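You operate a simulated robot arm through the tools that you are given. There is no shell and no other tool. Be economical: measure what you need, move in short steps, check, and stop when the job is done.

You run a simulated robot arm. Do the job below in one go: nothing can be reset, and whatever is moved stays where it is left.

JOB
Slacken the chain to 1 and stand the red spacer in its slot.
Fine: red switch off first, then guard open, tension knob till the pointer is at 1, spacer down in the slot; leave switch off and guard open.

The check looks at the end state, three seconds after you hand in, the way a careful person would. Anything else that was tipped, shoved, dropped, spilled or broken makes it a failure.

ROBOT AND FRAMES
A 6-joint arm with a two-finger gripper on a trunk, on a base that drives. Base frame: it is fixed to the floor where the robot stands at the start and does not move with it; the origin is under the middle of the robot, x ahead of it, y to its left, z up. Readings come in m, degrees, newtons and seconds.
With the tool pointing down near the work surface it reaches from about 0.32 to 0.84 m from the robot's upright axis, wherever it stands. Its first joint turns from -166.0 to 166.0 degrees. Places, roughly: adapter [0.75, -2.75, 0.5]; black button [0.9, -0.2, 1]; black switch [0.9, -0.2, 1.2]; blue button [0.9, -0.4, 1.3]; blue switch [0.9, -0.3, 1.2]; chain [1.2, -1.3, 0.6]; green button [0.9, -0.3, 1]; grey dial [0.9, -0.4, 1.2]; oil jar [0.75, -3.5, 1]; orange knob [0.9, 0.4, 0.9]; red button [0.9, -0.4, 1]; red switch [0.9, 0, 1.2]; slot on the service shelf [0.9, 0.3, 0.8]; spacer [1, -3.5, 1]; spindle cap [1.25, -2.25, 1]; tension knob [0.9, 0.1, 0.8]. Payload 2.45 kg.
Tool frame: the origin (TCP) lies between the finger pads and is the grasp point; the fingertips stand 0.026 m ahead of it; z points along the fingers, y is the line along which they close. The gripper opens to 0.096 m. The gripper's body begins 0.069 m behind the TCP.
Orientation is that of the tool frame in the base frame, as a unit quaternion [x, y, z, w]. With the fingers straight down and closing along the base's y, the tool's x points along the base's -x, its y along +y and its z along -z.

CONTROLS
- The arm moves only by the tool send_rows. Its argument "motion" is a list of rows, each a list of 7 numbers: the gripper command, from -1 (fully open) to 1 (shut), values between in proportion, then the shift along the base's x, y, z in units of 100 mm (1.0 is 100 mm), then the turn, a rotation vector about the base's x, y, z in units of 60 degrees (1.0 is 60 degrees). In form: [[grip, x, y, z, rx, ry, rz], ...]. A call has 1 to 12 rows; each row is the pose to reach, as a shift and turn from the pose commanded when the call began. A call with a number of a shift or a turn outside -1 to 1 is refused whole. Rows are played at 5 a second. More than 0.05 m and 8.6 degrees between two rows, or a gripper value outside its range, and nothing of the call is played. Where a pose cannot be reached the arm comes as near as it can. A force on the tool above 80 N (or 10 N above the force at the start of the call, whichever is more), or a blocked arm, ends the call early, and 0.2 s more pass. The fingers move at their own pace and stop on an object; they squeeze with about 31 N. The grip force told is the motor's: it shows also when the fingers shut on nothing. Time passes only in rows, and 0.2 s behind the last, so rows that repeat a pose let the fingers close. The reply holds the time, the measured pose of the TCP, the force on the tool along the base axes, the opening and the grip force, in the units named above and with some noise, with the torque about the TCP (base axes, N m) and any sound that the robot's microphone picked up, and new pictures: "views" is both (left out), scene, wrist or none.
- Cameras (640 x 400 px; columns grow to the right, rows downward): "scene" is now at [0.0254, 0.1903, 1.1504]; the picture's right is [0.36, -0.93, 0.00], its down [-0.34, -0.13, -0.93] and it looks along [0.87, 0.33, -0.37] (base axes); focal length 236 px, centre (320, 200). "wrist" rides on the gripper at [0.082, 0.003, -0.098] in the tool frame; the picture's right is [-0.04, 1.00, 0.00], its down [-0.73, -0.03, -0.68] and it looks along [-0.68, -0.03, 0.73] (tool axes); focal length 256 px, centre (320, 200). There is no depth. A picture from a camera that has moved, and an enlarged one, comes with that camera's place and axes in the base frame and with its lens. The place of the scene camera against the robot may be out by one fixed shift of up to 0.012 m in any direction.
- lift_body(by): slides the trunk up (or, below 0, down) by that many m; the arm and the scene camera ride with it, the base frame stays. It gives what a move gives, with no picture.
- drive_base(legs): drives the robot by 1 to 6 legs, each [ahead, turn to the left] in m and degrees, along the robot's own axes; the way and the turn of a leg run together, so that a leg with both is an arc; at most 1.5 m and 180 degrees a leg. The arm and the cameras ride along, it lands a little off, and it stops where it bumps. It gives what a move gives, and a new picture of the scene camera.
- pan_tilt(pan, tilt): turns the head with the scene camera to pan (to the left, within 155 degrees either way) and tilt (down, from -29 to 69), counted from straight ahead of the robot. It gives what a move gives, and a new picture of the scene camera.
- close_up(camera, box): a new picture of the part [left, top, right, bottom] of that camera's present view, enlarged. The clock stands still meanwhile.
- close_job(): hands the job in; it is judged then, once.

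Go step by step. Nothing tells you exact positions but the pictures and the camera data: compare them with the known pose of the tool, close in by small moves and look again before you grip or let go. The budget is 120 turns and 260 pictures, counting those below and the enlarged ones. Unless the task says otherwise, let go and move clear before handing in, and close with one line.

The tools are called after "Request:" by a JSON object that holds its "api" and its "payload". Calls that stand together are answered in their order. send_rows: Moves the arm, as the interface text tells. Its arguments: {"type":"object","properties":{"motion":{"type":"array","items":{"type":"array","items":{"type":"number"}}},"views":{"type":"string","enum":["both","scene","wrist","none"]}},"required":["motion"]} The other tools are called the same way: lift_body (by) slides the trunk up or down; drive_base (legs) drives the base; pan_tilt (pan, tilt) turns the head that bears the scene camera; close_up (camera, box) takes an enlarged picture of a part of a camera's view; close_job () hands the job in.

At the start:

```text
clock: 0.0
position: [0.3906, 0.2227, 1.0006]
orientation: [0.001, 1.0, 0.0, 0.0]
contact_force: [0.0, -1.5, -0.7]
ft_torque: [-0.02, -0.02, -0.03]
grip_width: 0.0962
finger_force: 0.0
trunk travel left (down, up): [-0.15, 0.0]
robot x, y, heading: [-0.0, -0.0027, 0.1]
head pan, tilt: [21.0, 21.5]
```

scene: 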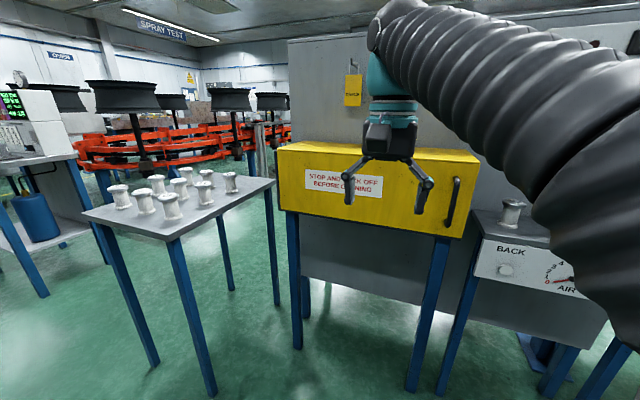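
wrist: 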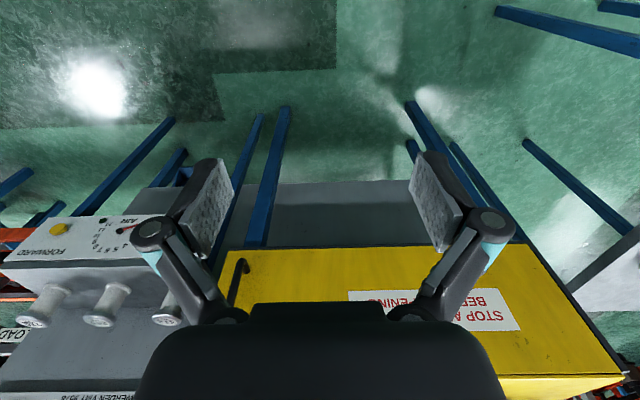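

I see a yellow guard with a handle ahead and a panel to its right. I'll look around for the red switch before moving.

Request:
{"api": "pan_tilt", "payload": {"pan": -10, "tilt": 10}}

Request:
{"api": "close_up", "payload": {"camera": "scene", "box": [0, 0, 640, 400]}}

```text
clock: 1.0
position: [0.3904, 0.2227, 0.9999]
orientation: [0.0, 1.0, 0.0, 0.001]
contact_force: [-0.3, 0.0, -0.2]
ft_torque: [-0.02, 0.01, 0.0]
grip_width: 0.0959
finger_force: 0.1
trunk travel left (down, up): [-0.15, 0.0]
robot x, y, heading: [-0.001, 0.0013, -0.2]
head pan, tilt: [-10.0, 10.0]
camera scene: at [0.0303, 0.1409, 1.1692], right [-0.17, -0.98, 0.0], down [-0.17, 0.03, -0.98], along [0.97, -0.17, -0.17], focal length 236 px, centre (320, 200)
```

scene: 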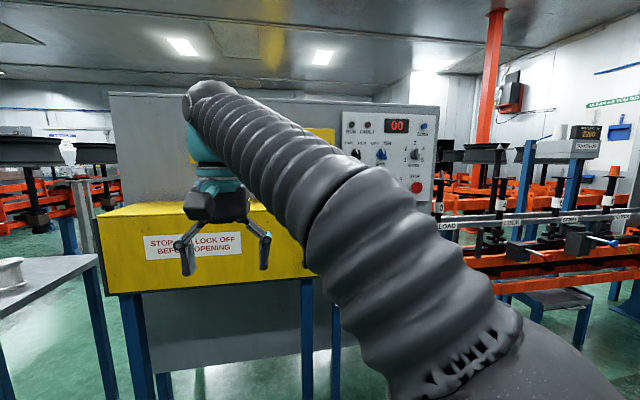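

```text
1.00 times, centred on (320, 200) of scene (not enlarged: the box is as wide or as high as the picture)
camera zoom: at [0.0303, 0.1409, 1.1692], right [-0.17, -0.98, 0.0], down [-0.17, 0.03, -0.98], along [0.97, -0.17, -0.17], focal length 236 px, centre (320, 200)
```

zoom: 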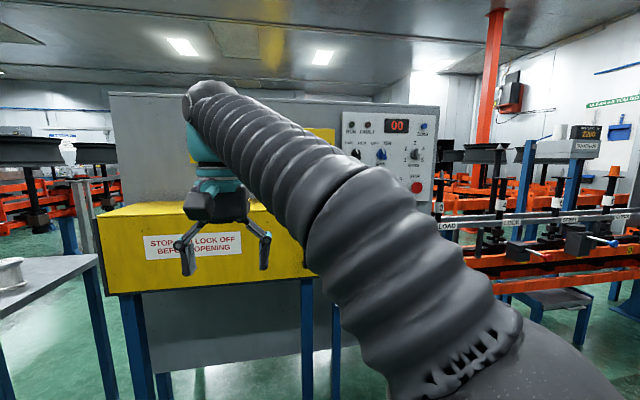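

The arm hides the red switch. I'll swing the arm to the right, clear of the view.

Request:
{"api": "send_rows", "payload": {"motion": [[-1, 0, -0.4, 0, 0, 0, 0], [-1, 0, -0.8, 0, 0, 0, 0], [-1, 0, -1, 0, 0, 0, 0]], "views": "none"}}

Request:
{"api": "send_rows", "payload": {"motion": [[-1, 0, -0.4, 0, 0, 0, 0], [-1, 0, -0.8, 0, 0, 0, 0], [-1, 0, -1, 0, 0, 0, 0]], "views": "none"}}

Request:
{"api": "send_rows", "payload": {"motion": [[-1, 0, -0.4, 0, 0, 0, 0], [-1, 0, -0.8, 0, 0, 0, 0], [-1, 0, -1, 0, 0, 0, 0], [-1, 0, -1, 0, 0, 0, 0]], "views": "scene"}}

```text
clock: 1.8
position: [0.3906, 0.1228, 1.0009]
orientation: [0.0, 1.0, 0.0, 0.0]
contact_force: [0.5, 0.5, 0.0]
ft_torque: [-0.01, 0.01, -0.02]
grip_width: 0.096
finger_force: 0.1
trunk travel left (down, up): [-0.15, 0.0]
robot x, y, heading: [0.0016, -0.0003, 0.2]
head pan, tilt: [-10.0, 10.0]
```

```text
clock: 2.6
position: [0.3906, 0.0228, 1.001]
orientation: [0.0, 1.0, 0.0, 0.001]
contact_force: [-0.4, 0.5, 0.4]
ft_torque: [-0.02, 0.0, 0.01]
grip_width: 0.0962
finger_force: 0.0
trunk travel left (down, up): [-0.15, 0.0]
robot x, y, heading: [0.0005, -0.0036, -0.1]
head pan, tilt: [-10.0, 10.0]
```

```text
clock: 3.6
position: [0.3925, -0.0774, 1.0015]
orientation: [0.0, 1.0, -0.001, 0.001]
contact_force: [0.0, -0.3, 0.6]
ft_torque: [0.0, -0.01, -0.05]
grip_width: 0.096
finger_force: 0.2
trunk travel left (down, up): [-0.15, 0.0]
robot x, y, heading: [0.0023, 0.0008, 0.0]
head pan, tilt: [-10.0, 10.0]
camera scene: at [0.0303, 0.1407, 1.1692], right [-0.17, -0.98, 0.0], down [-0.17, 0.03, -0.98], along [0.97, -0.17, -0.17], focal length 236 px, centre (320, 200)
```

scene: 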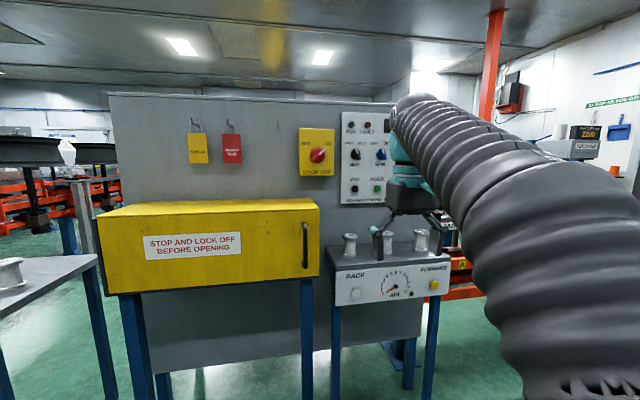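

Request:
{"api": "close_up", "payload": {"camera": "scene", "box": [280, 110, 408, 190]}}

Request:
{"api": "close_up", "payload": {"camera": "scene", "box": [90, 180, 346, 340]}}

Request:
{"api": "close_up", "payload": {"camera": "scene", "box": [320, 220, 464, 310]}}

Request:
{"api": "close_up", "payload": {"camera": "scene", "box": [170, 100, 266, 160]}}

```text
5.00 times, centred on (344, 150) of scene
camera zoom: at [0.0303, 0.1407, 1.1692], right [-0.17, -0.98, 0.0], down [-0.17, 0.03, -0.98], along [0.97, -0.17, -0.17], focal length 1178 px, centre (200, 450)
```

zoom: 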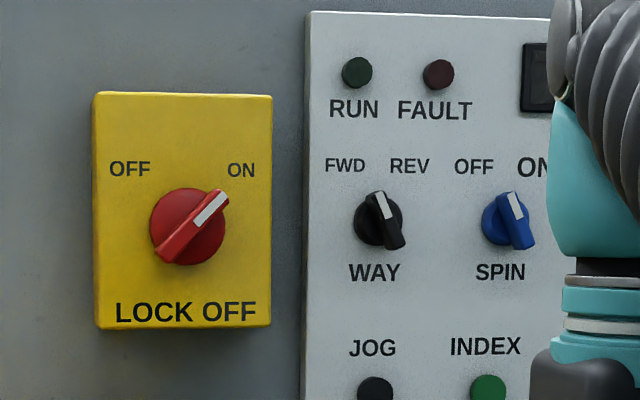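

```text
2.50 times, centred on (218, 260) of scene
camera zoom: at [0.0303, 0.1407, 1.1692], right [-0.17, -0.98, 0.0], down [-0.17, 0.03, -0.98], along [0.97, -0.17, -0.17], focal length 589 px, centre (575, 50)
```

zoom: 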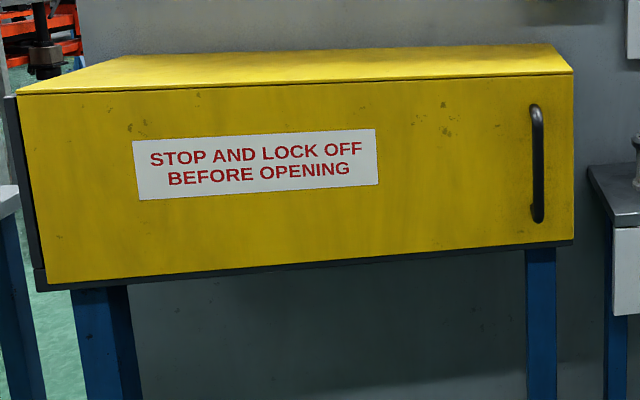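

```text
4.44 times, centred on (392, 265) of scene
camera zoom: at [0.0303, 0.1407, 1.1692], right [-0.17, -0.98, 0.0], down [-0.17, 0.03, -0.98], along [0.97, -0.17, -0.17], focal length 1048 px, centre (0, -89)
```

zoom: 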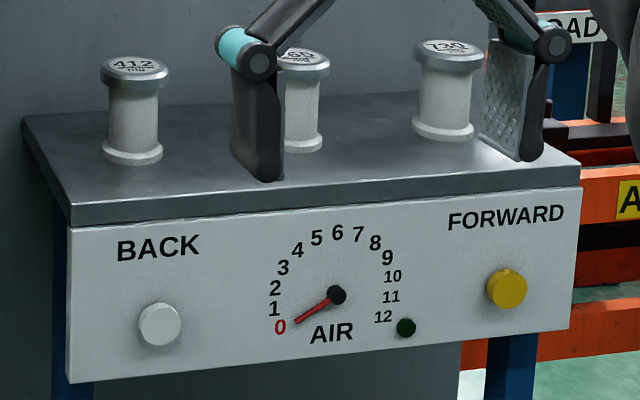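

```text
6.67 times, centred on (218, 130) of scene
camera zoom: at [0.0303, 0.1407, 1.1692], right [-0.17, -0.98, 0.0], down [-0.17, 0.03, -0.98], along [0.97, -0.17, -0.17], focal length 1571 px, centre (1000, 667)
```

zoom: 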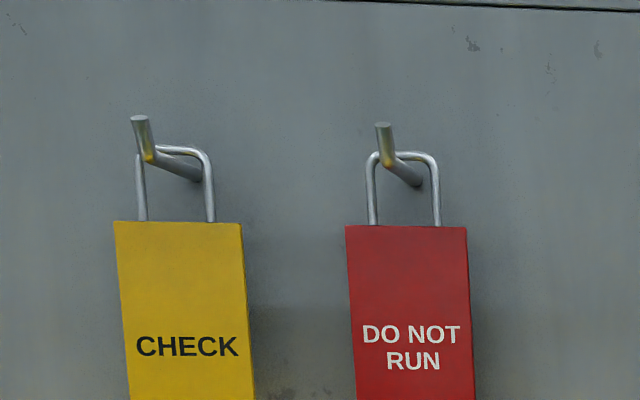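

The red lock-off switch is at about (0.9, -0.005, 1.18), with its bar pointing to ON; it needs a 90° counterclockwise turn. I'll bring the gripper to point forward.

Request:
{"api": "send_rows", "payload": {"motion": [[-1, 0, 0, 0.3, 0, -0.14, 0], [-1, 0, 0.1, 0.6, 0, -0.28, 0], [-1, 0.2, 0.2, 0.9, 0, -0.42, 0], [-1, 0.4, 0.3, 1, 0, -0.56, 0], [-1, 0.6, 0.4, 1, 0, -0.7, 0], [-1, 0.8, 0.5, 1, 0, -0.84, 0], [-1, 1, 0.6, 1, 0, -0.98, 0], [-1, 1, 0.7, 1, 0, -1, 0]], "views": "none"}}

Request:
{"api": "send_rows", "payload": {"motion": [[-1, 0.2, 0, 0.2, 0, -0.14, 0], [-1, 0.4, 0, 0.4, 0, -0.28, 0], [-1, 0.6, 0, 0.6, 0, -0.42, 0], [-1, 0.8, 0, 0.8, 0, -0.5, 0], [-1, 0.8, 0, 0.8, 0, -0.5, 0]]}}

```text
clock: 5.4
position: [0.491, -0.0075, 1.1002]
orientation: [0.0, 0.865, 0.0, 0.501]
contact_force: [-0.8, -0.1, -0.4]
ft_torque: [0.0, -0.04, -0.02]
grip_width: 0.0962
finger_force: 0.1
trunk travel left (down, up): [-0.15, 0.0]
robot x, y, heading: [-0.0042, 0.0033, 0.1]
head pan, tilt: [-10.0, 10.0]
```

```text
clock: 6.6
position: [0.571, -0.0068, 1.1804]
orientation: [-0.001, 0.707, 0.001, 0.707]
contact_force: [0.7, 0.5, -0.5]
ft_torque: [-0.02, 0.01, 0.01]
grip_width: 0.0957
finger_force: 0.1
trunk travel left (down, up): [-0.15, 0.0]
robot x, y, heading: [0.0032, 0.0032, 0.1]
head pan, tilt: [-10.0, 10.0]
camera scene: at [0.0302, 0.1407, 1.1692], right [-0.17, -0.98, 0.0], down [-0.17, 0.03, -0.98], along [0.97, -0.17, -0.17], focal length 236 px, centre (320, 200)
camera wrist: at [0.4728, -0.0025, 1.1001], right [0.0, 1.0, 0.04], down [-0.68, -0.03, 0.73], along [0.73, -0.03, 0.68], focal length 256 px, centre (320, 200)
```

scene: 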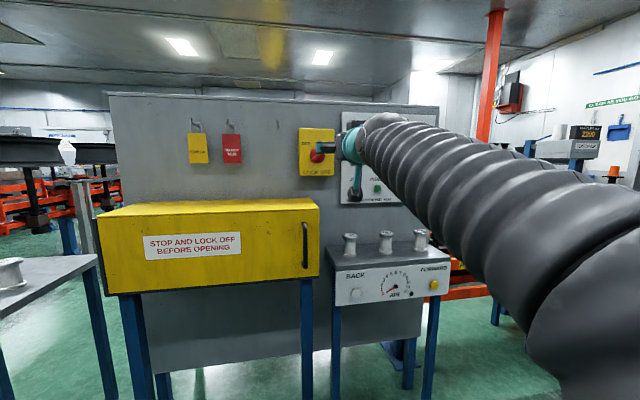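
wrist: 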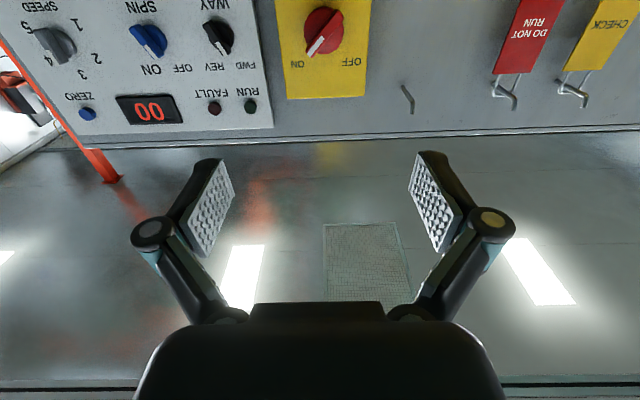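

From both cameras, the knob is near (0.89, -0.002, 1.172). I'll roll 45° so the fingers straddle the bar, and move closer.

Request:
{"api": "send_rows", "payload": {"motion": [[-1, 0.2, 0, 0, 0.14, 0, 0], [-1, 0.4, 0, 0, 0.28, 0, 0], [-1, 0.6, 0, 0, 0.42, 0, 0], [-1, 0.8, 0, 0, 0.56, 0, 0], [-1, 1, 0.02, -0.08, 0.7, 0, 0], [-1, 1, 0.04, -0.08, 0.75, 0, 0], [-1, 1, 0.04, -0.08, 0.75, 0, 0]]}}

Request:
{"api": "close_up", "payload": {"camera": "scene", "box": [280, 110, 408, 190]}}

```text
clock: 8.2
position: [0.671, -0.003, 1.1716]
orientation: [0.271, 0.653, 0.271, 0.653]
contact_force: [0.5, 0.1, 1.1]
ft_torque: [-0.01, 0.02, 0.0]
grip_width: 0.0961
finger_force: 0.1
trunk travel left (down, up): [-0.15, 0.0]
robot x, y, heading: [0.0006, -0.0012, -0.1]
head pan, tilt: [-10.0, 10.0]
camera scene: at [0.0303, 0.1407, 1.1692], right [-0.17, -0.98, 0.0], down [-0.17, 0.03, -0.98], along [0.97, -0.17, -0.17], focal length 236 px, centre (320, 200)
camera wrist: at [0.5736, 0.0584, 1.1176], right [0.0, 0.68, 0.74], down [-0.68, -0.54, 0.5], along [0.73, -0.5, 0.46], focal length 256 px, centre (320, 200)
```

scene: 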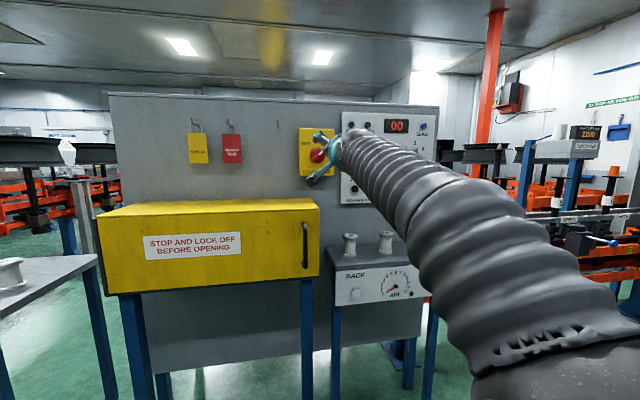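
wrist: 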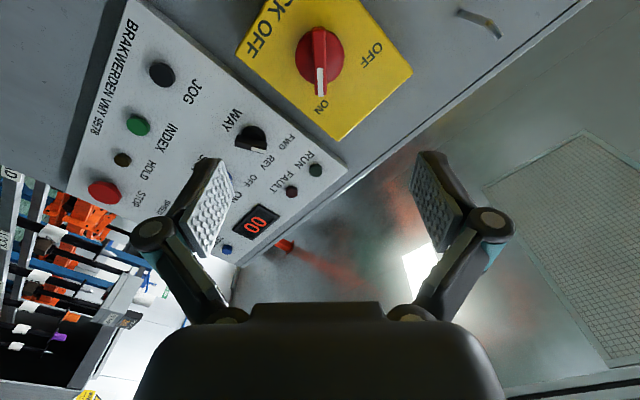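

```text
5.00 times, centred on (344, 150) of scene
camera zoom: at [0.0303, 0.1407, 1.1692], right [-0.17, -0.98, 0.0], down [-0.17, 0.03, -0.98], along [0.97, -0.17, -0.17], focal length 1178 px, centre (200, 450)
```

zoom: 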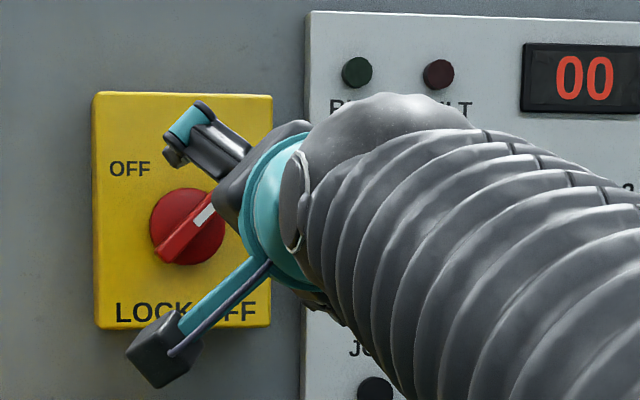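

Aligned with the bar. Advancing, then looking again.

Request:
{"api": "send_rows", "payload": {"motion": [[-1, 0.3, 0, 0, 0, 0, 0], [-1, 0.6, 0, 0, 0, 0, 0], [-1, 0.9, 0, 0, 0, 0, 0], [-0.2, 1, 0, 0, 0, 0, 0]], "views": "none"}}

Request:
{"api": "send_rows", "payload": {"motion": [[-0.2, 0.3, 0, 0, 0, 0, 0], [-0.2, 0.6, 0, 0, 0, 0, 0], [-0.2, 0.6, 0, 0, 0, 0, 0]]}}

Request:
{"api": "close_up", "payload": {"camera": "scene", "box": [280, 110, 408, 190]}}

```text
clock: 9.2
position: [0.7718, -0.0029, 1.1717]
orientation: [0.271, 0.653, 0.271, 0.653]
contact_force: [0.3, 1.0, 0.3]
ft_torque: [-0.03, 0.03, -0.02]
grip_width: 0.0578
finger_force: 0.1
trunk travel left (down, up): [-0.15, 0.0]
robot x, y, heading: [-0.0016, -0.0033, -0.0]
head pan, tilt: [-10.0, 10.0]
```

```text
clock: 10.0
position: [0.8305, -0.0037, 1.1714]
orientation: [0.271, 0.653, 0.27, 0.653]
contact_force: [-0.5, 0.2, 0.2]
ft_torque: [0.0, 0.03, 0.03]
grip_width: 0.0578
finger_force: 0.2
trunk travel left (down, up): [-0.15, 0.0]
robot x, y, heading: [0.002, -0.0001, 0.2]
head pan, tilt: [-10.0, 10.0]
camera scene: at [0.0304, 0.1407, 1.1692], right [-0.17, -0.98, 0.0], down [-0.17, 0.03, -0.98], along [0.97, -0.17, -0.17], focal length 236 px, centre (320, 200)
camera wrist: at [0.7331, 0.058, 1.1169], right [0.0, 0.68, 0.73], down [-0.68, -0.54, 0.5], along [0.73, -0.5, 0.46], focal length 256 px, centre (320, 200)
```

scene: 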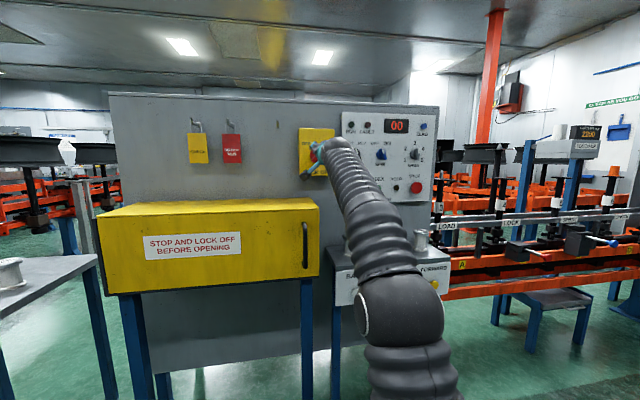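
wrist: 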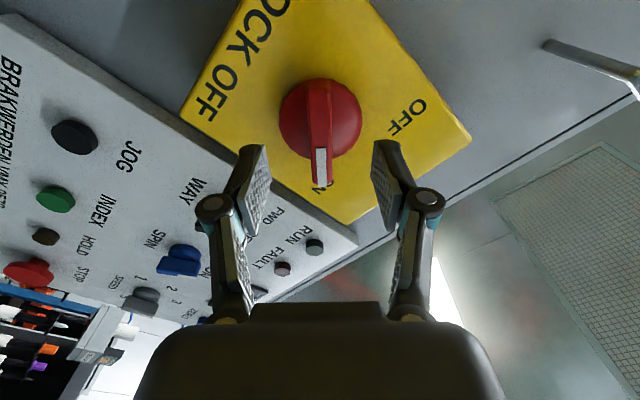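

```text
5.00 times, centred on (344, 150) of scene
camera zoom: at [0.0304, 0.1407, 1.1692], right [-0.17, -0.98, 0.0], down [-0.17, 0.03, -0.98], along [0.97, -0.17, -0.17], focal length 1178 px, centre (200, 450)
```

zoom: 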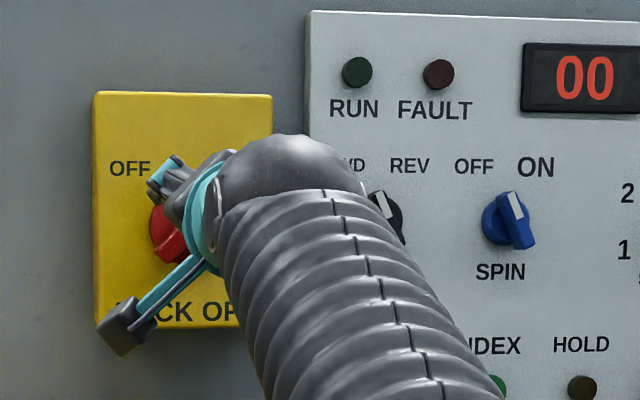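

Request:
{"api": "send_rows", "payload": {"motion": [[-0.2, 0.2, 0.01, 0.01, 0, 0, 0], [-0.2, 0.4, 0.01, 0.01, 0, 0, 0], [-0.2, 0.4, 0.01, 0.01, 0, 0, 0]], "views": "wrist"}}

```text
clock: 10.8
position: [0.8633, -0.002, 1.1667]
orientation: [0.27, 0.654, 0.27, 0.653]
contact_force: [-0.8, -0.6, -0.7]
ft_torque: [0.0, -0.01, -0.02]
grip_width: 0.0578
finger_force: 0.1
out of reach, approached as far as the arm can: row 2, 3
trunk travel left (down, up): [-0.15, 0.0]
robot x, y, heading: [-0.0024, -0.0007, -0.2]
head pan, tilt: [-10.0, 10.0]
camera wrist: at [0.766, 0.0589, 1.1117], right [0.0, 0.68, 0.73], down [-0.68, -0.54, 0.5], along [0.73, -0.5, 0.46], focal length 256 px, centre (320, 200)
```

wrist: 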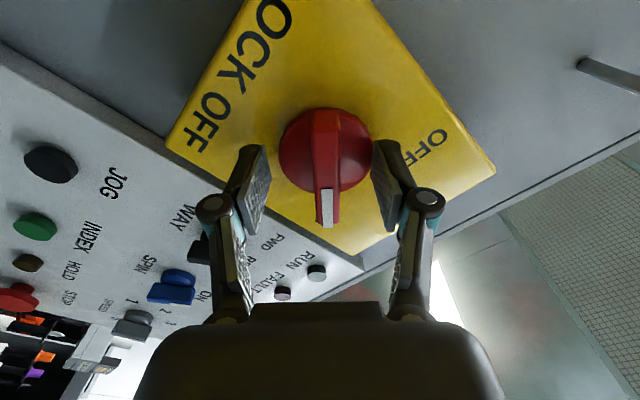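

Just out of reach. I'll retract, drive ahead 0.12 m and approach again.

Request:
{"api": "send_rows", "payload": {"motion": [[-0.2, -0.4, 0, 0, 0, 0, 0], [-0.2, -0.8, 0, 0, 0, 0, 0], [-0.2, -1, 0, 0, 0, 0, 0]], "views": "none"}}

Request:
{"api": "send_rows", "payload": {"motion": [[-0.2, -0.4, 0, 0, 0, 0, 0], [-0.2, -0.8, 0, 0, 0, 0, 0]], "views": "none"}}

Request:
{"api": "drive_base", "payload": {"legs": [[0.12, 0]]}}

```text
clock: 11.6
position: [0.7636, -0.0018, 1.167]
orientation: [0.271, 0.653, 0.27, 0.653]
contact_force: [0.2, 0.0, -0.2]
ft_torque: [0.01, -0.06, 0.0]
grip_width: 0.0576
finger_force: 0.1
trunk travel left (down, up): [-0.15, 0.0]
robot x, y, heading: [0.0005, -0.0011, -0.2]
head pan, tilt: [-10.0, 10.0]
```

```text
clock: 12.2
position: [0.6845, -0.0019, 1.1648]
orientation: [0.271, 0.654, 0.27, 0.652]
contact_force: [0.9, 1.0, -1.4]
ft_torque: [0.01, -0.08, 0.02]
grip_width: 0.0575
finger_force: 0.0
trunk travel left (down, up): [-0.15, 0.0]
robot x, y, heading: [-0.0005, -0.0005, 0.1]
head pan, tilt: [-10.0, 10.0]
```

```text
clock: 13.4
position: [0.8029, -0.0024, 1.1665]
orientation: [0.27, 0.654, 0.271, 0.653]
contact_force: [-0.1, 0.9, -0.1]
ft_torque: [0.01, 0.02, 0.02]
grip_width: 0.0576
finger_force: 0.0
trunk travel left (down, up): [-0.15, 0.0]
robot x, y, heading: [0.1214, 0.0001, 0.0]
head pan, tilt: [-10.0, 10.0]
camera scene: at [0.1499, 0.1408, 1.1692], right [-0.17, -0.98, 0.0], down [-0.17, 0.03, -0.98], along [0.97, -0.17, -0.17], focal length 236 px, centre (320, 200)
```

scene: 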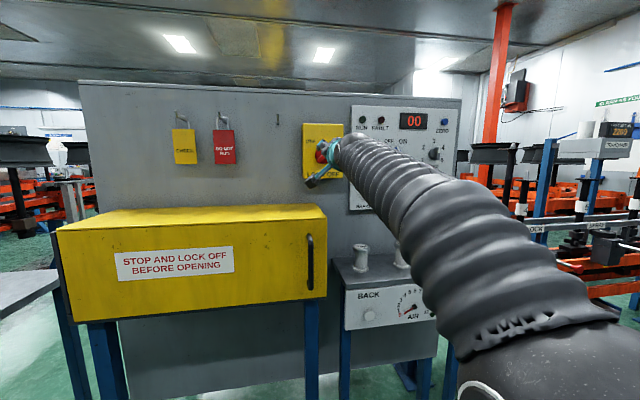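

Request:
{"api": "send_rows", "payload": {"motion": [[-0.2, 0.2, 0, 0.06, 0, 0, 0], [-0.2, 0.4, 0, 0.06, 0, 0, 0], [-0.2, 0.62, 0, 0.06, 0, 0, 0], [-0.2, 0.62, 0, 0.06, 0, 0, 0]], "views": "wrist"}}

```text
clock: 14.4
position: [0.8653, -0.001, 1.1723]
orientation: [0.271, 0.653, 0.271, 0.653]
contact_force: [-0.1, -0.7, 0.4]
ft_torque: [0.03, 0.01, 0.0]
grip_width: 0.0574
finger_force: 0.0
trunk travel left (down, up): [-0.15, 0.0]
robot x, y, heading: [0.1199, 0.0004, -0.0]
head pan, tilt: [-10.0, 10.0]
camera wrist: at [0.768, 0.0596, 1.1183], right [0.0, 0.68, 0.73], down [-0.68, -0.54, 0.5], along [0.73, -0.5, 0.46], focal length 256 px, centre (320, 200)
```

wrist: 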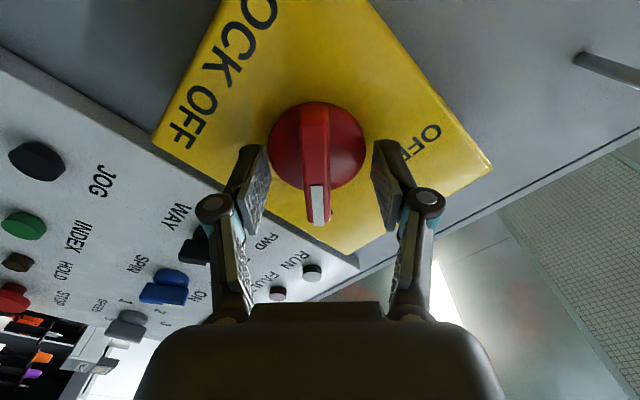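

The bar lies between the fingers; I'll advance 10 mm and close on it.

Request:
{"api": "send_rows", "payload": {"motion": [[-0.2, 0.1, -0.01, 0, 0, 0, 0], [0.3, 0.1, -0.01, 0, 0, 0, 0], [1, 0.1, -0.01, 0, 0, 0, 0], [1, 0.1, -0.01, 0, 0, 0, 0], [1, 0.1, -0.01, 0, 0, 0, 0]], "views": "wrist"}}

```text
clock: 15.6
position: [0.875, -0.0026, 1.1723]
orientation: [0.27, 0.654, 0.271, 0.653]
contact_force: [-26.2, -2.3, -22.0]
ft_torque: [-0.02, 0.63, -0.05]
grip_width: 0.0553
finger_force: 45.4
trunk travel left (down, up): [-0.15, 0.0]
robot x, y, heading: [0.1186, 0.0012, 0.2]
head pan, tilt: [-10.0, 10.0]
camera wrist: at [0.7774, 0.0581, 1.1178], right [0.0, 0.68, 0.73], down [-0.68, -0.54, 0.5], along [0.74, -0.5, 0.46], focal length 256 px, centre (320, 200)
```

wrist: 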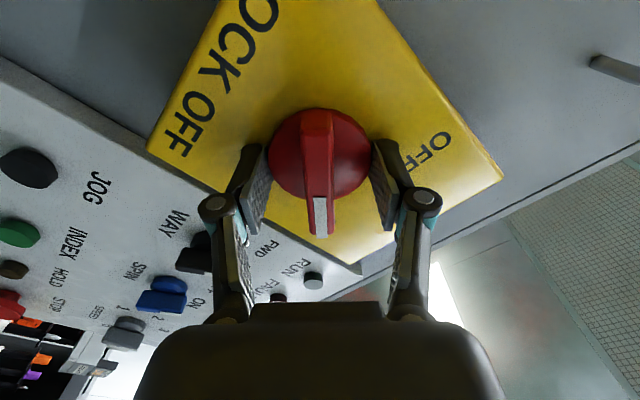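

The fingers closed on the round disc (55 mm). I'll open, back off 12 mm and close on the narrower bar.

Request:
{"api": "send_rows", "payload": {"motion": [[-0.2, 0, 0, 0, 0, 0, 0], [-0.2, -0.12, 0, 0, 0, 0, 0], [-0.2, -0.12, 0, 0, 0, 0, 0], [0.4, -0.12, 0, 0, 0, 0, 0], [1, -0.12, 0, 0, 0, 0, 0], [1, -0.12, 0, 0, 0, 0, 0], [1, -0.12, 0, 0, 0, 0, 0]], "views": "wrist"}}

```text
clock: 17.2
position: [0.8603, -0.0066, 1.175]
orientation: [0.271, 0.653, 0.271, 0.654]
contact_force: [-45.1, -21.1, -20.8]
ft_torque: [-0.19, 0.11, -0.97]
grip_width: 0.0139
finger_force: 40.0
trunk travel left (down, up): [-0.15, 0.0]
robot x, y, heading: [0.1167, -0.0001, -0.1]
head pan, tilt: [-10.0, 10.0]
camera wrist: at [0.7631, 0.0558, 1.1199], right [0.0, 0.68, 0.74], down [-0.68, -0.54, 0.5], along [0.73, -0.5, 0.46], focal length 256 px, centre (320, 200)
```

wrist: 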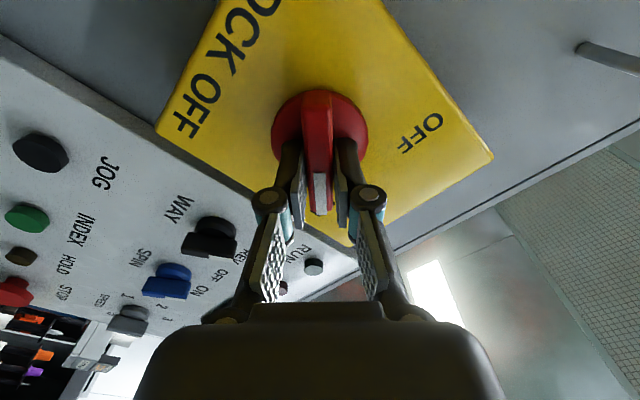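

I have the bar (13.9 mm). Easing back 3 mm, then turning it counterclockwise.

Request:
{"api": "send_rows", "payload": {"motion": [[1, -0.03, 0.02, 0, 0, 0, 0], [1, -0.03, 0.02, 0, -0.12, 0, 0], [1, -0.03, 0.02, 0, -0.24, 0, 0], [1, -0.03, 0.02, 0, -0.36, 0, 0], [1, -0.03, 0.02, 0, -0.48, 0, 0], [1, -0.03, 0.02, 0, -0.6, 0, 0], [1, -0.03, 0.02, 0, -0.72, 0, 0]], "views": "wrist"}}

```text
clock: 18.8
position: [0.859, -0.0015, 1.1754]
orientation: [0.009, 0.706, 0.013, 0.708]
contact_force: [22.8, -17.5, 27.3]
ft_torque: [-0.02, -0.64, -0.36]
grip_width: 0.014
finger_force: 39.9
trunk travel left (down, up): [-0.15, 0.0]
robot x, y, heading: [0.1193, 0.0034, -0.0]
head pan, tilt: [-10.0, 10.0]
camera wrist: at [0.7625, 0.0053, 1.0941], right [0.0, 1.0, 0.07], down [-0.68, -0.05, 0.73], along [0.73, -0.05, 0.68], focal length 256 px, centre (320, 200)
```

wrist: 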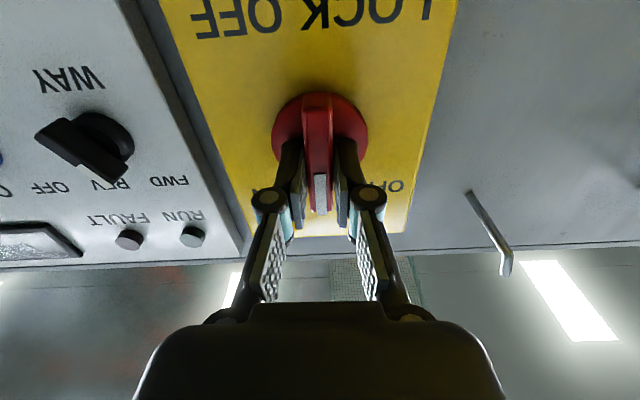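

The bar turns along with the gripper and is now vertical. Turning the remaining 45°.

Request:
{"api": "send_rows", "payload": {"motion": [[1, 0.01, 0.01, 0, -0.12, 0, 0], [1, 0.01, 0.01, 0, -0.24, 0, 0], [1, 0.01, 0.01, 0, -0.36, 0, 0], [1, 0.01, 0.01, 0, -0.48, 0, 0], [1, 0.01, 0.01, 0, -0.6, 0, 0], [1, 0.01, 0.01, 0, -0.72, 0, 0], [1, 0.01, 0.01, 0, -0.78, 0, 0], [1, 0.01, 0.01, 0, -0.78, 0, 0]], "views": "both"}}

Request:
{"api": "close_up", "payload": {"camera": "scene", "box": [280, 110, 408, 190]}}

```text
clock: 20.6
position: [0.8598, 0.0007, 1.1735]
orientation: [-0.272, 0.653, -0.271, 0.653]
contact_force: [-1.6, 12.2, 12.8]
ft_torque: [0.09, -1.09, 1.11]
grip_width: 0.0138
finger_force: 40.1
trunk travel left (down, up): [-0.15, 0.0]
robot x, y, heading: [0.1178, -0.0013, 0.2]
head pan, tilt: [-10.0, 10.0]
camera scene: at [0.1484, 0.1417, 1.1691], right [-0.17, -0.99, 0.0], down [-0.17, 0.03, -0.98], along [0.97, -0.17, -0.17], focal length 236 px, centre (320, 200)
camera wrist: at [0.7622, -0.0522, 1.1145], right [0.0, 0.73, -0.68], down [-0.68, 0.5, 0.54], along [0.73, 0.46, 0.5], focal length 256 px, centre (320, 200)
```

scene: 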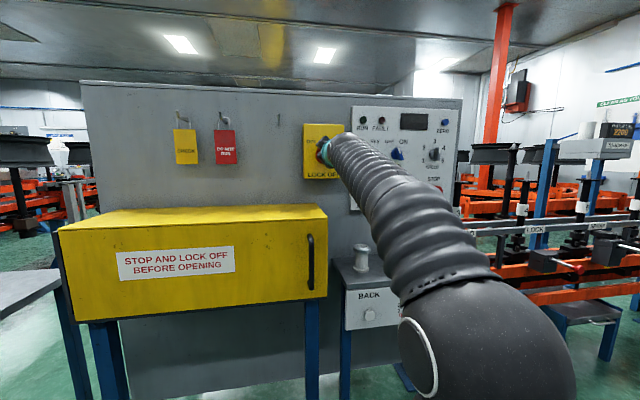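
wrist: 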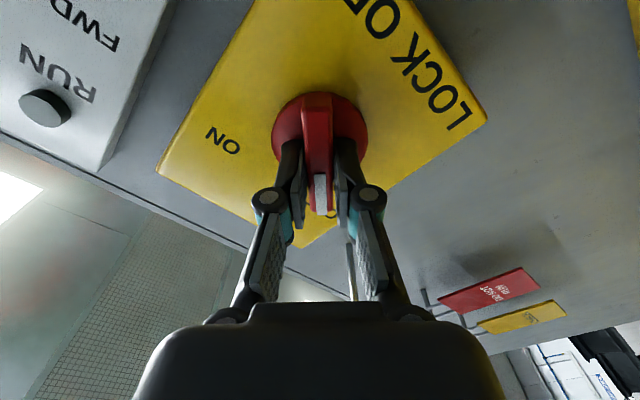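

```text
5.00 times, centred on (344, 150) of scene
camera zoom: at [0.1484, 0.1417, 1.1691], right [-0.17, -0.99, 0.0], down [-0.17, 0.03, -0.98], along [0.97, -0.17, -0.17], focal length 1178 px, centre (200, 450)
```

zoom: 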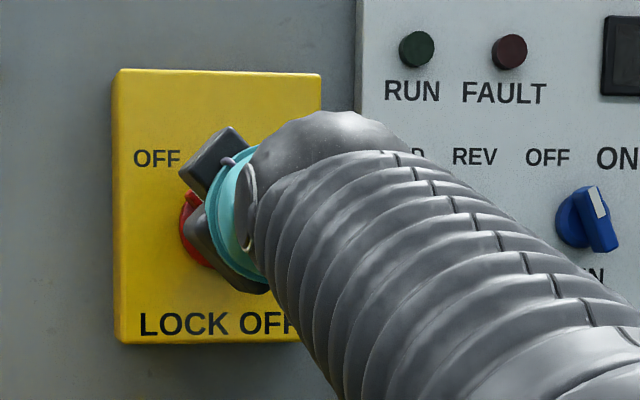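

The switch points to OFF and the display is dark. I'll let go, retract and roll the gripper back.

Request:
{"api": "send_rows", "payload": {"motion": [[-0.2, 0, 0, 0, 0, 0, 0], [-0.2, 0, 0, 0, 0, 0, 0], [-0.2, -0.3, 0, 0, 0, 0, 0], [-0.2, -0.6, 0, 0, 0, 0, 0], [-0.2, -1, 0, 0, 0, 0, 0]], "views": "none"}}

Request:
{"api": "send_rows", "payload": {"motion": [[-0.2, -0.4, 0, 0, 0.14, 0, 0], [-0.2, -0.7, -0.3, 0, 0.28, 0, 0], [-0.2, -1, -0.5, 0, 0.42, 0, 0], [-0.2, -1, -0.8, 0, 0.56, 0, 0], [-0.2, -1, -1, 0, 0.7, 0, 0], [-0.2, -1, -1, 0, 0.75, 0, 0]], "views": "none"}}

Request:
{"api": "pan_tilt", "payload": {"pan": 5, "tilt": 20}}

```text
clock: 21.8
position: [0.7625, 0.0004, 1.1715]
orientation: [-0.272, 0.654, -0.27, 0.652]
contact_force: [0.6, -0.3, -1.4]
ft_torque: [-0.01, -0.07, 0.0]
grip_width: 0.0574
finger_force: 0.1
trunk travel left (down, up): [-0.15, 0.0]
robot x, y, heading: [0.1188, -0.003, -0.1]
head pan, tilt: [-10.0, 10.0]
```

```text
clock: 23.2
position: [0.663, -0.1006, 1.1721]
orientation: [0.001, 0.707, 0.001, 0.707]
contact_force: [-0.1, -0.6, -0.5]
ft_torque: [0.04, 0.02, 0.01]
grip_width: 0.0574
finger_force: 0.0
trunk travel left (down, up): [-0.15, 0.0]
robot x, y, heading: [0.1234, 0.0009, -0.0]
head pan, tilt: [-10.0, 10.0]
```

```text
clock: 24.0
position: [0.6602, -0.0994, 1.1728]
orientation: [-0.001, 0.708, 0.0, 0.707]
contact_force: [0.3, 0.5, -0.7]
ft_torque: [0.0, -0.02, 0.01]
grip_width: 0.0575
finger_force: 0.1
trunk travel left (down, up): [-0.15, 0.0]
robot x, y, heading: [0.1208, 0.0001, 0.0]
head pan, tilt: [5.0, 20.0]
camera scene: at [0.151, 0.1646, 1.153], right [0.09, -1.0, 0.0], down [-0.34, -0.03, -0.94], along [0.94, 0.08, -0.34], focal length 236 px, centre (320, 200)
```

scene: 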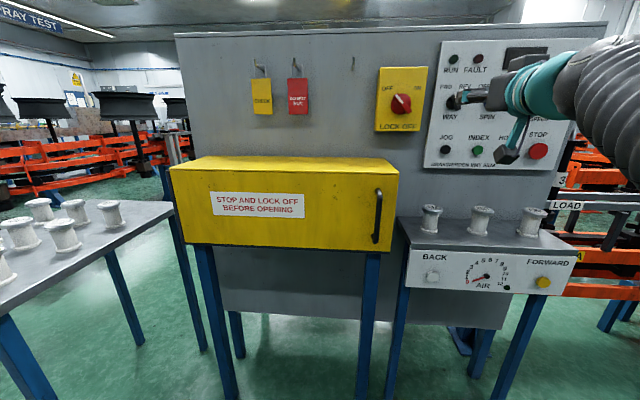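

The switch clearly reads OFF. Next, the guard: I'll look at its handle and hinge side closely.

Request:
{"api": "close_up", "payload": {"camera": "scene", "box": [330, 150, 426, 210]}}

Request:
{"api": "close_up", "payload": {"camera": "scene", "box": [150, 140, 310, 260]}}

Request:
{"api": "close_up", "payload": {"camera": "scene", "box": [330, 170, 426, 260]}}

```text
6.67 times, centred on (378, 180) of scene
camera zoom: at [0.151, 0.1646, 1.153], right [0.09, -1.0, 0.0], down [-0.34, -0.03, -0.94], along [0.94, 0.08, -0.34], focal length 1571 px, centre (-67, 333)
```

zoom: 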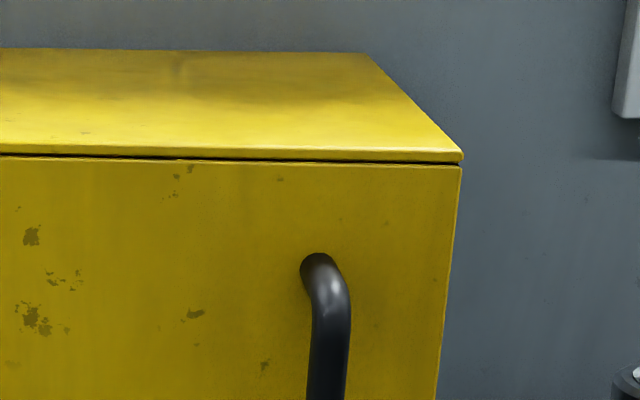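

```text
3.33 times, centred on (230, 200) of scene
camera zoom: at [0.151, 0.1646, 1.153], right [0.09, -1.0, 0.0], down [-0.34, -0.03, -0.94], along [0.94, 0.08, -0.34], focal length 786 px, centre (620, 200)
```

zoom: 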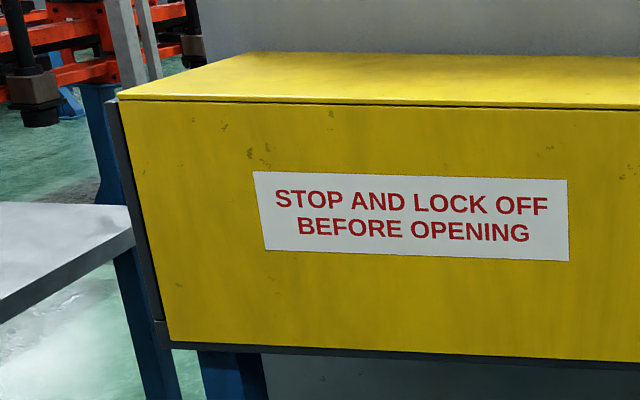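

```text
4.44 times, centred on (378, 215) of scene
camera zoom: at [0.151, 0.1646, 1.153], right [0.09, -1.0, 0.0], down [-0.34, -0.03, -0.94], along [0.94, 0.08, -0.34], focal length 1048 px, centre (62, 133)
```

zoom: 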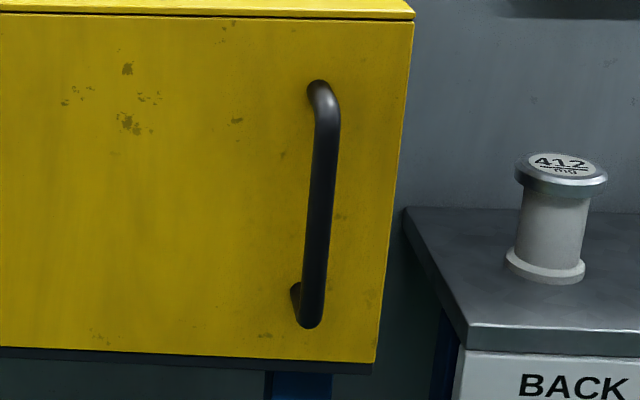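

The door panel is at x≈0.72, from y≈0.02 to a left hinge at y≈0.605; the handle is near (0.68, 0.072, 0.92). I'll back off to make swing room and line up with the handle.

Request:
{"api": "drive_base", "payload": {"legs": [[-0.12, 0]]}}

Request:
{"api": "send_rows", "payload": {"motion": [[-0.2, 0, 0.3, -0.4, 0, 0, 0], [-0.2, 0, 0.6, -0.8, 0, 0, 0], [-0.2, 0, 0.9, -1, 0, 0, 0]], "views": "none"}}

Request:
{"api": "send_rows", "payload": {"motion": [[-0.2, 0, 0.3, -0.4, 0, 0, 0], [-0.2, 0, 0.6, -0.8, 0, 0, 0], [-0.2, 0, 0.82, -1, 0, 0, 0]], "views": "none"}}

Request:
{"api": "send_rows", "payload": {"motion": [[-0.2, 0, 0, -0.4, 0, 0, 0], [-0.2, 0, 0, -0.5, 0, 0, 0], [-0.2, 0, 0, -0.5, 0, 0, 0]], "views": "both"}}

```text
clock: 25.2
position: [0.5403, -0.1002, 1.172]
orientation: [0.001, 0.707, -0.001, 0.707]
contact_force: [0.0, -0.1, -0.6]
ft_torque: [-0.04, 0.01, 0.02]
grip_width: 0.0576
finger_force: 0.0
trunk travel left (down, up): [-0.15, 0.0]
robot x, y, heading: [-0.0019, 0.0007, -0.1]
head pan, tilt: [5.0, 20.0]
camera scene: at [0.0303, 0.1657, 1.1529], right [0.09, -1.0, 0.0], down [-0.34, -0.03, -0.94], along [0.94, 0.08, -0.34], focal length 236 px, centre (320, 200)
```

scene: 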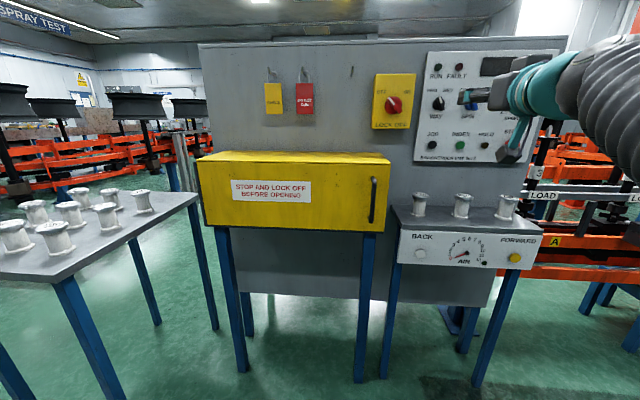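

```text
clock: 26.0
position: [0.5411, -0.01, 1.0738]
orientation: [0.001, 0.707, -0.001, 0.708]
contact_force: [-0.2, -0.1, -0.2]
ft_torque: [0.0, 0.0, 0.03]
grip_width: 0.0576
finger_force: 0.1
trunk travel left (down, up): [-0.15, 0.0]
robot x, y, heading: [-0.0039, -0.0, -0.0]
head pan, tilt: [5.0, 20.0]
```

```text
clock: 26.8
position: [0.5405, 0.0715, 0.9733]
orientation: [0.001, 0.707, -0.002, 0.707]
contact_force: [-0.7, -0.6, 0.8]
ft_torque: [-0.01, 0.0, 0.0]
grip_width: 0.0577
finger_force: 0.1
trunk travel left (down, up): [-0.15, 0.0]
robot x, y, heading: [0.0015, 0.0006, -0.0]
head pan, tilt: [5.0, 20.0]
```

```text
clock: 27.6
position: [0.5407, 0.0715, 0.9221]
orientation: [0.001, 0.708, -0.001, 0.707]
contact_force: [-0.6, -0.2, -0.1]
ft_torque: [0.01, 0.0, -0.03]
grip_width: 0.0577
finger_force: 0.0
trunk travel left (down, up): [-0.15, 0.0]
robot x, y, heading: [-0.0053, 0.0005, 0.4]
head pan, tilt: [5.0, 20.0]
camera scene: at [0.0303, 0.1658, 1.1529], right [0.09, -1.0, 0.0], down [-0.34, -0.03, -0.94], along [0.94, 0.08, -0.34], focal length 236 px, centre (320, 200)
camera wrist: at [0.4418, 0.0762, 0.8426], right [0.0, 1.0, 0.04], down [-0.68, -0.03, 0.73], along [0.73, -0.03, 0.68], focal length 256 px, centre (320, 200)
```

scene: 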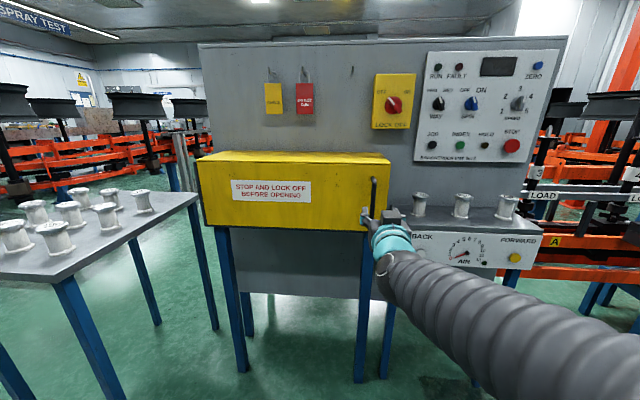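
wrist: 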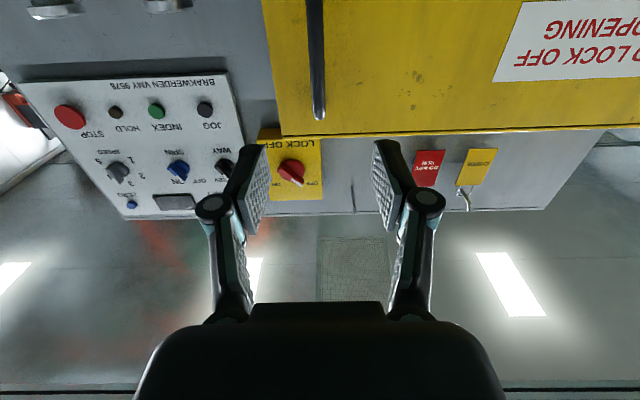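

Triangulated again: the door face is at x≈0.757, the handle at (0.735, 0.067), z 0.83–0.975. Moving nearer.

Request:
{"api": "send_rows", "payload": {"motion": [[-0.2, 0.3, -0.04, -0.1, 0, 0, 0], [-0.2, 0.6, -0.04, -0.2, 0, 0, 0], [-0.2, 1, -0.04, -0.2, 0, 0, 0], [-0.2, 1, -0.04, -0.2, 0, 0, 0]], "views": "both"}}

Request:
{"api": "close_up", "payload": {"camera": "scene", "box": [330, 160, 426, 220]}}

```text
clock: 28.6
position: [0.6399, 0.0669, 0.9014]
orientation: [0.0, 0.707, 0.0, 0.707]
contact_force: [0.5, -1.1, 0.3]
ft_torque: [-0.03, 0.0, -0.01]
grip_width: 0.0574
finger_force: 0.0
trunk travel left (down, up): [-0.15, 0.0]
robot x, y, heading: [-0.0003, 0.0009, 0.1]
head pan, tilt: [5.0, 20.0]
camera scene: at [0.0302, 0.1658, 1.1529], right [0.09, -1.0, 0.0], down [-0.34, -0.03, -0.94], along [0.94, 0.08, -0.34], focal length 236 px, centre (320, 200)
camera wrist: at [0.5419, 0.0716, 0.8225], right [0.0, 1.0, 0.04], down [-0.68, -0.03, 0.73], along [0.73, -0.03, 0.68], focal length 256 px, centre (320, 200)
```

scene: 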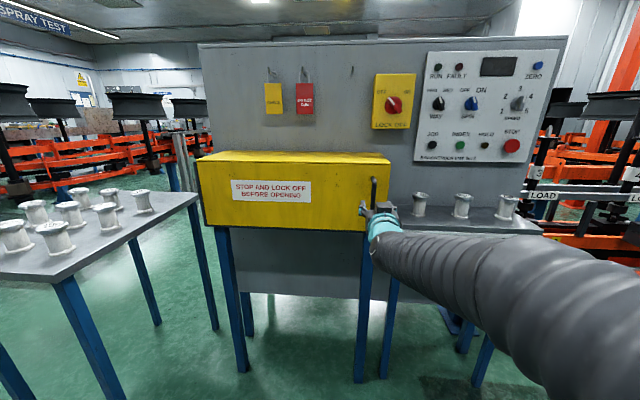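
wrist: 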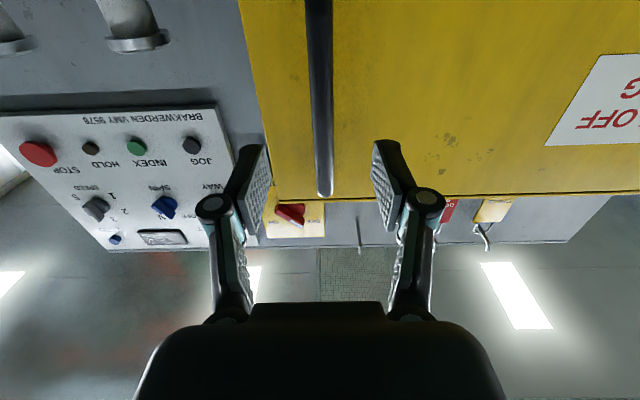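

```text
6.67 times, centred on (378, 190) of scene
camera zoom: at [0.0302, 0.1658, 1.1529], right [0.09, -1.0, 0.0], down [-0.34, -0.03, -0.94], along [0.94, 0.08, -0.34], focal length 1571 px, centre (-67, 267)
```

zoom: 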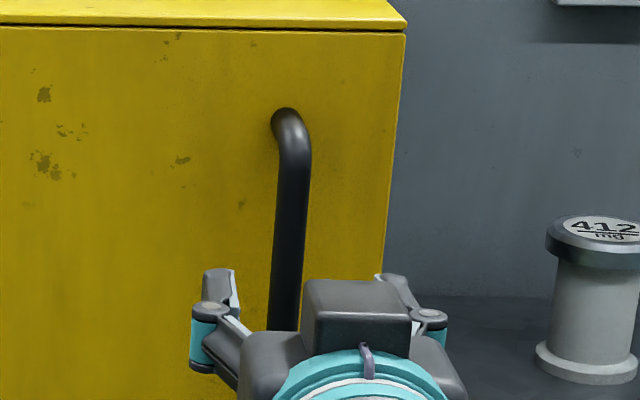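

Request:
{"api": "send_rows", "payload": {"motion": [[-0.2, 0.2, 0, 0, 0, 0, 0], [-0.2, 0.4, 0, 0, 0, 0, 0], [-0.2, 0.4, 0, 0, 0, 0, 0]], "views": "wrist"}}

Request:
{"api": "close_up", "payload": {"camera": "scene", "box": [330, 160, 426, 220]}}

```text
clock: 29.4
position: [0.6794, 0.068, 0.9031]
orientation: [0.001, 0.707, -0.001, 0.707]
contact_force: [0.2, 0.4, 0.1]
ft_torque: [0.02, -0.03, 0.0]
grip_width: 0.0576
finger_force: 0.0
trunk travel left (down, up): [-0.15, 0.0]
robot x, y, heading: [0.0001, 0.0035, 0.1]
head pan, tilt: [5.0, 20.0]
camera wrist: at [0.5821, 0.072, 0.8225], right [0.0, 1.0, 0.04], down [-0.68, -0.03, 0.73], along [0.73, -0.03, 0.68], focal length 256 px, centre (320, 200)
```

wrist: 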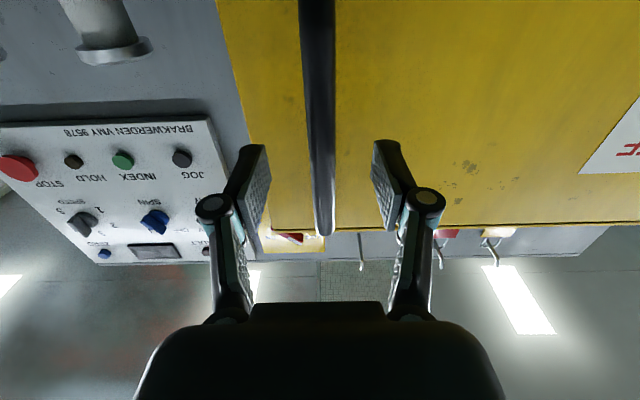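

```text
6.67 times, centred on (378, 190) of scene
camera zoom: at [0.0303, 0.1658, 1.1529], right [0.09, -1.0, 0.0], down [-0.34, -0.03, -0.94], along [0.94, 0.08, -0.34], focal length 1571 px, centre (-67, 267)
```

zoom: 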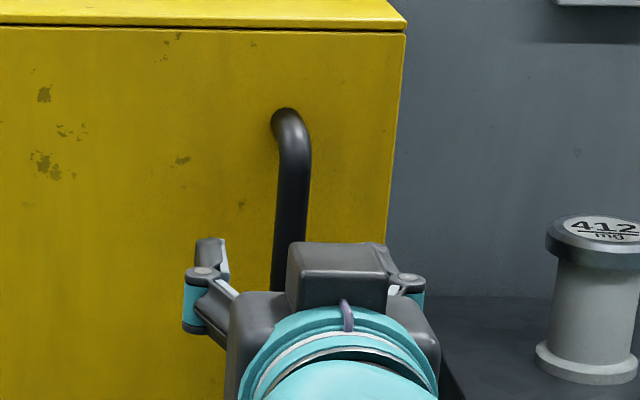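

Request:
{"api": "send_rows", "payload": {"motion": [[-0.2, 0.18, 0, 0, 0, 0, 0], [0.3, 0.18, 0, 0, 0, 0, 0], [1, 0.18, 0, 0, 0, 0, 0], [1, 0.18, 0, 0, 0, 0, 0], [1, 0.18, 0, 0, 0, 0, 0]], "views": "wrist"}}

```text
clock: 30.6
position: [0.6976, 0.069, 0.903]
orientation: [0.0, 0.708, -0.001, 0.707]
contact_force: [0.9, 6.6, 0.9]
ft_torque: [0.09, 0.17, 0.0]
grip_width: 0.0124
finger_force: 38.8
trunk travel left (down, up): [-0.15, 0.0]
robot x, y, heading: [0.0022, 0.0012, 0.3]
head pan, tilt: [5.0, 20.0]
camera wrist: at [0.5997, 0.0733, 0.8223], right [0.0, 1.0, 0.04], down [-0.68, -0.03, 0.73], along [0.73, -0.03, 0.68], focal length 256 px, centre (320, 200)
```

wrist: 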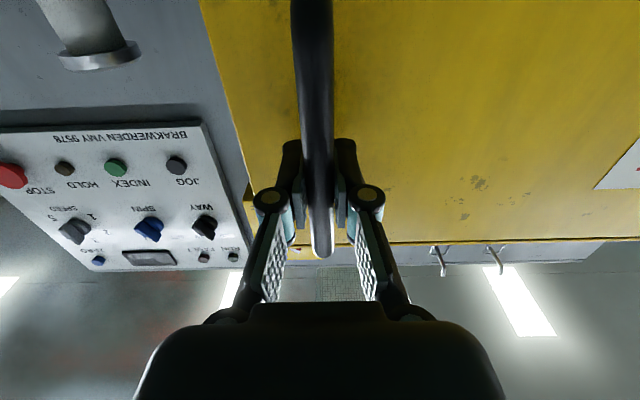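

I'm holding the handle (12 mm bar). Pulling it along the hinge arc in small steps.

Request:
{"api": "send_rows", "payload": {"motion": [[1, -0.24, 0.02, 0, 0, 0, 0], [1, -0.48, 0.05, 0, 0, 0, 0], [1, -0.71, 0.09, 0, 0, 0, 0], [1, -0.95, 0.14, 0, 0, 0, 0], [1, -0.95, 0.14, 0, 0, 0, 0]], "views": "scene"}}

```text
clock: 31.8
position: [0.6039, 0.0831, 0.9022]
orientation: [0.0, 0.707, -0.001, 0.707]
contact_force: [2.8, 12.6, 0.2]
ft_torque: [0.18, 0.16, 0.05]
grip_width: 0.0127
finger_force: 39.2
trunk travel left (down, up): [-0.15, 0.0]
robot x, y, heading: [-0.0031, -0.0004, 0.5]
head pan, tilt: [5.0, 20.0]
camera scene: at [0.0304, 0.1668, 1.1528], right [0.09, -1.0, 0.0], down [-0.34, -0.03, -0.94], along [0.94, 0.08, -0.34], focal length 236 px, centre (320, 200)
```

scene: 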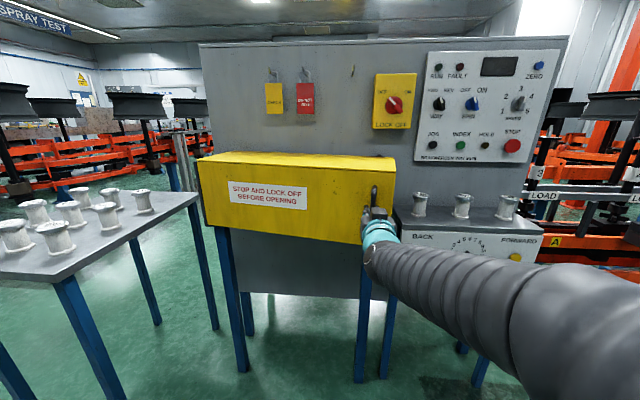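

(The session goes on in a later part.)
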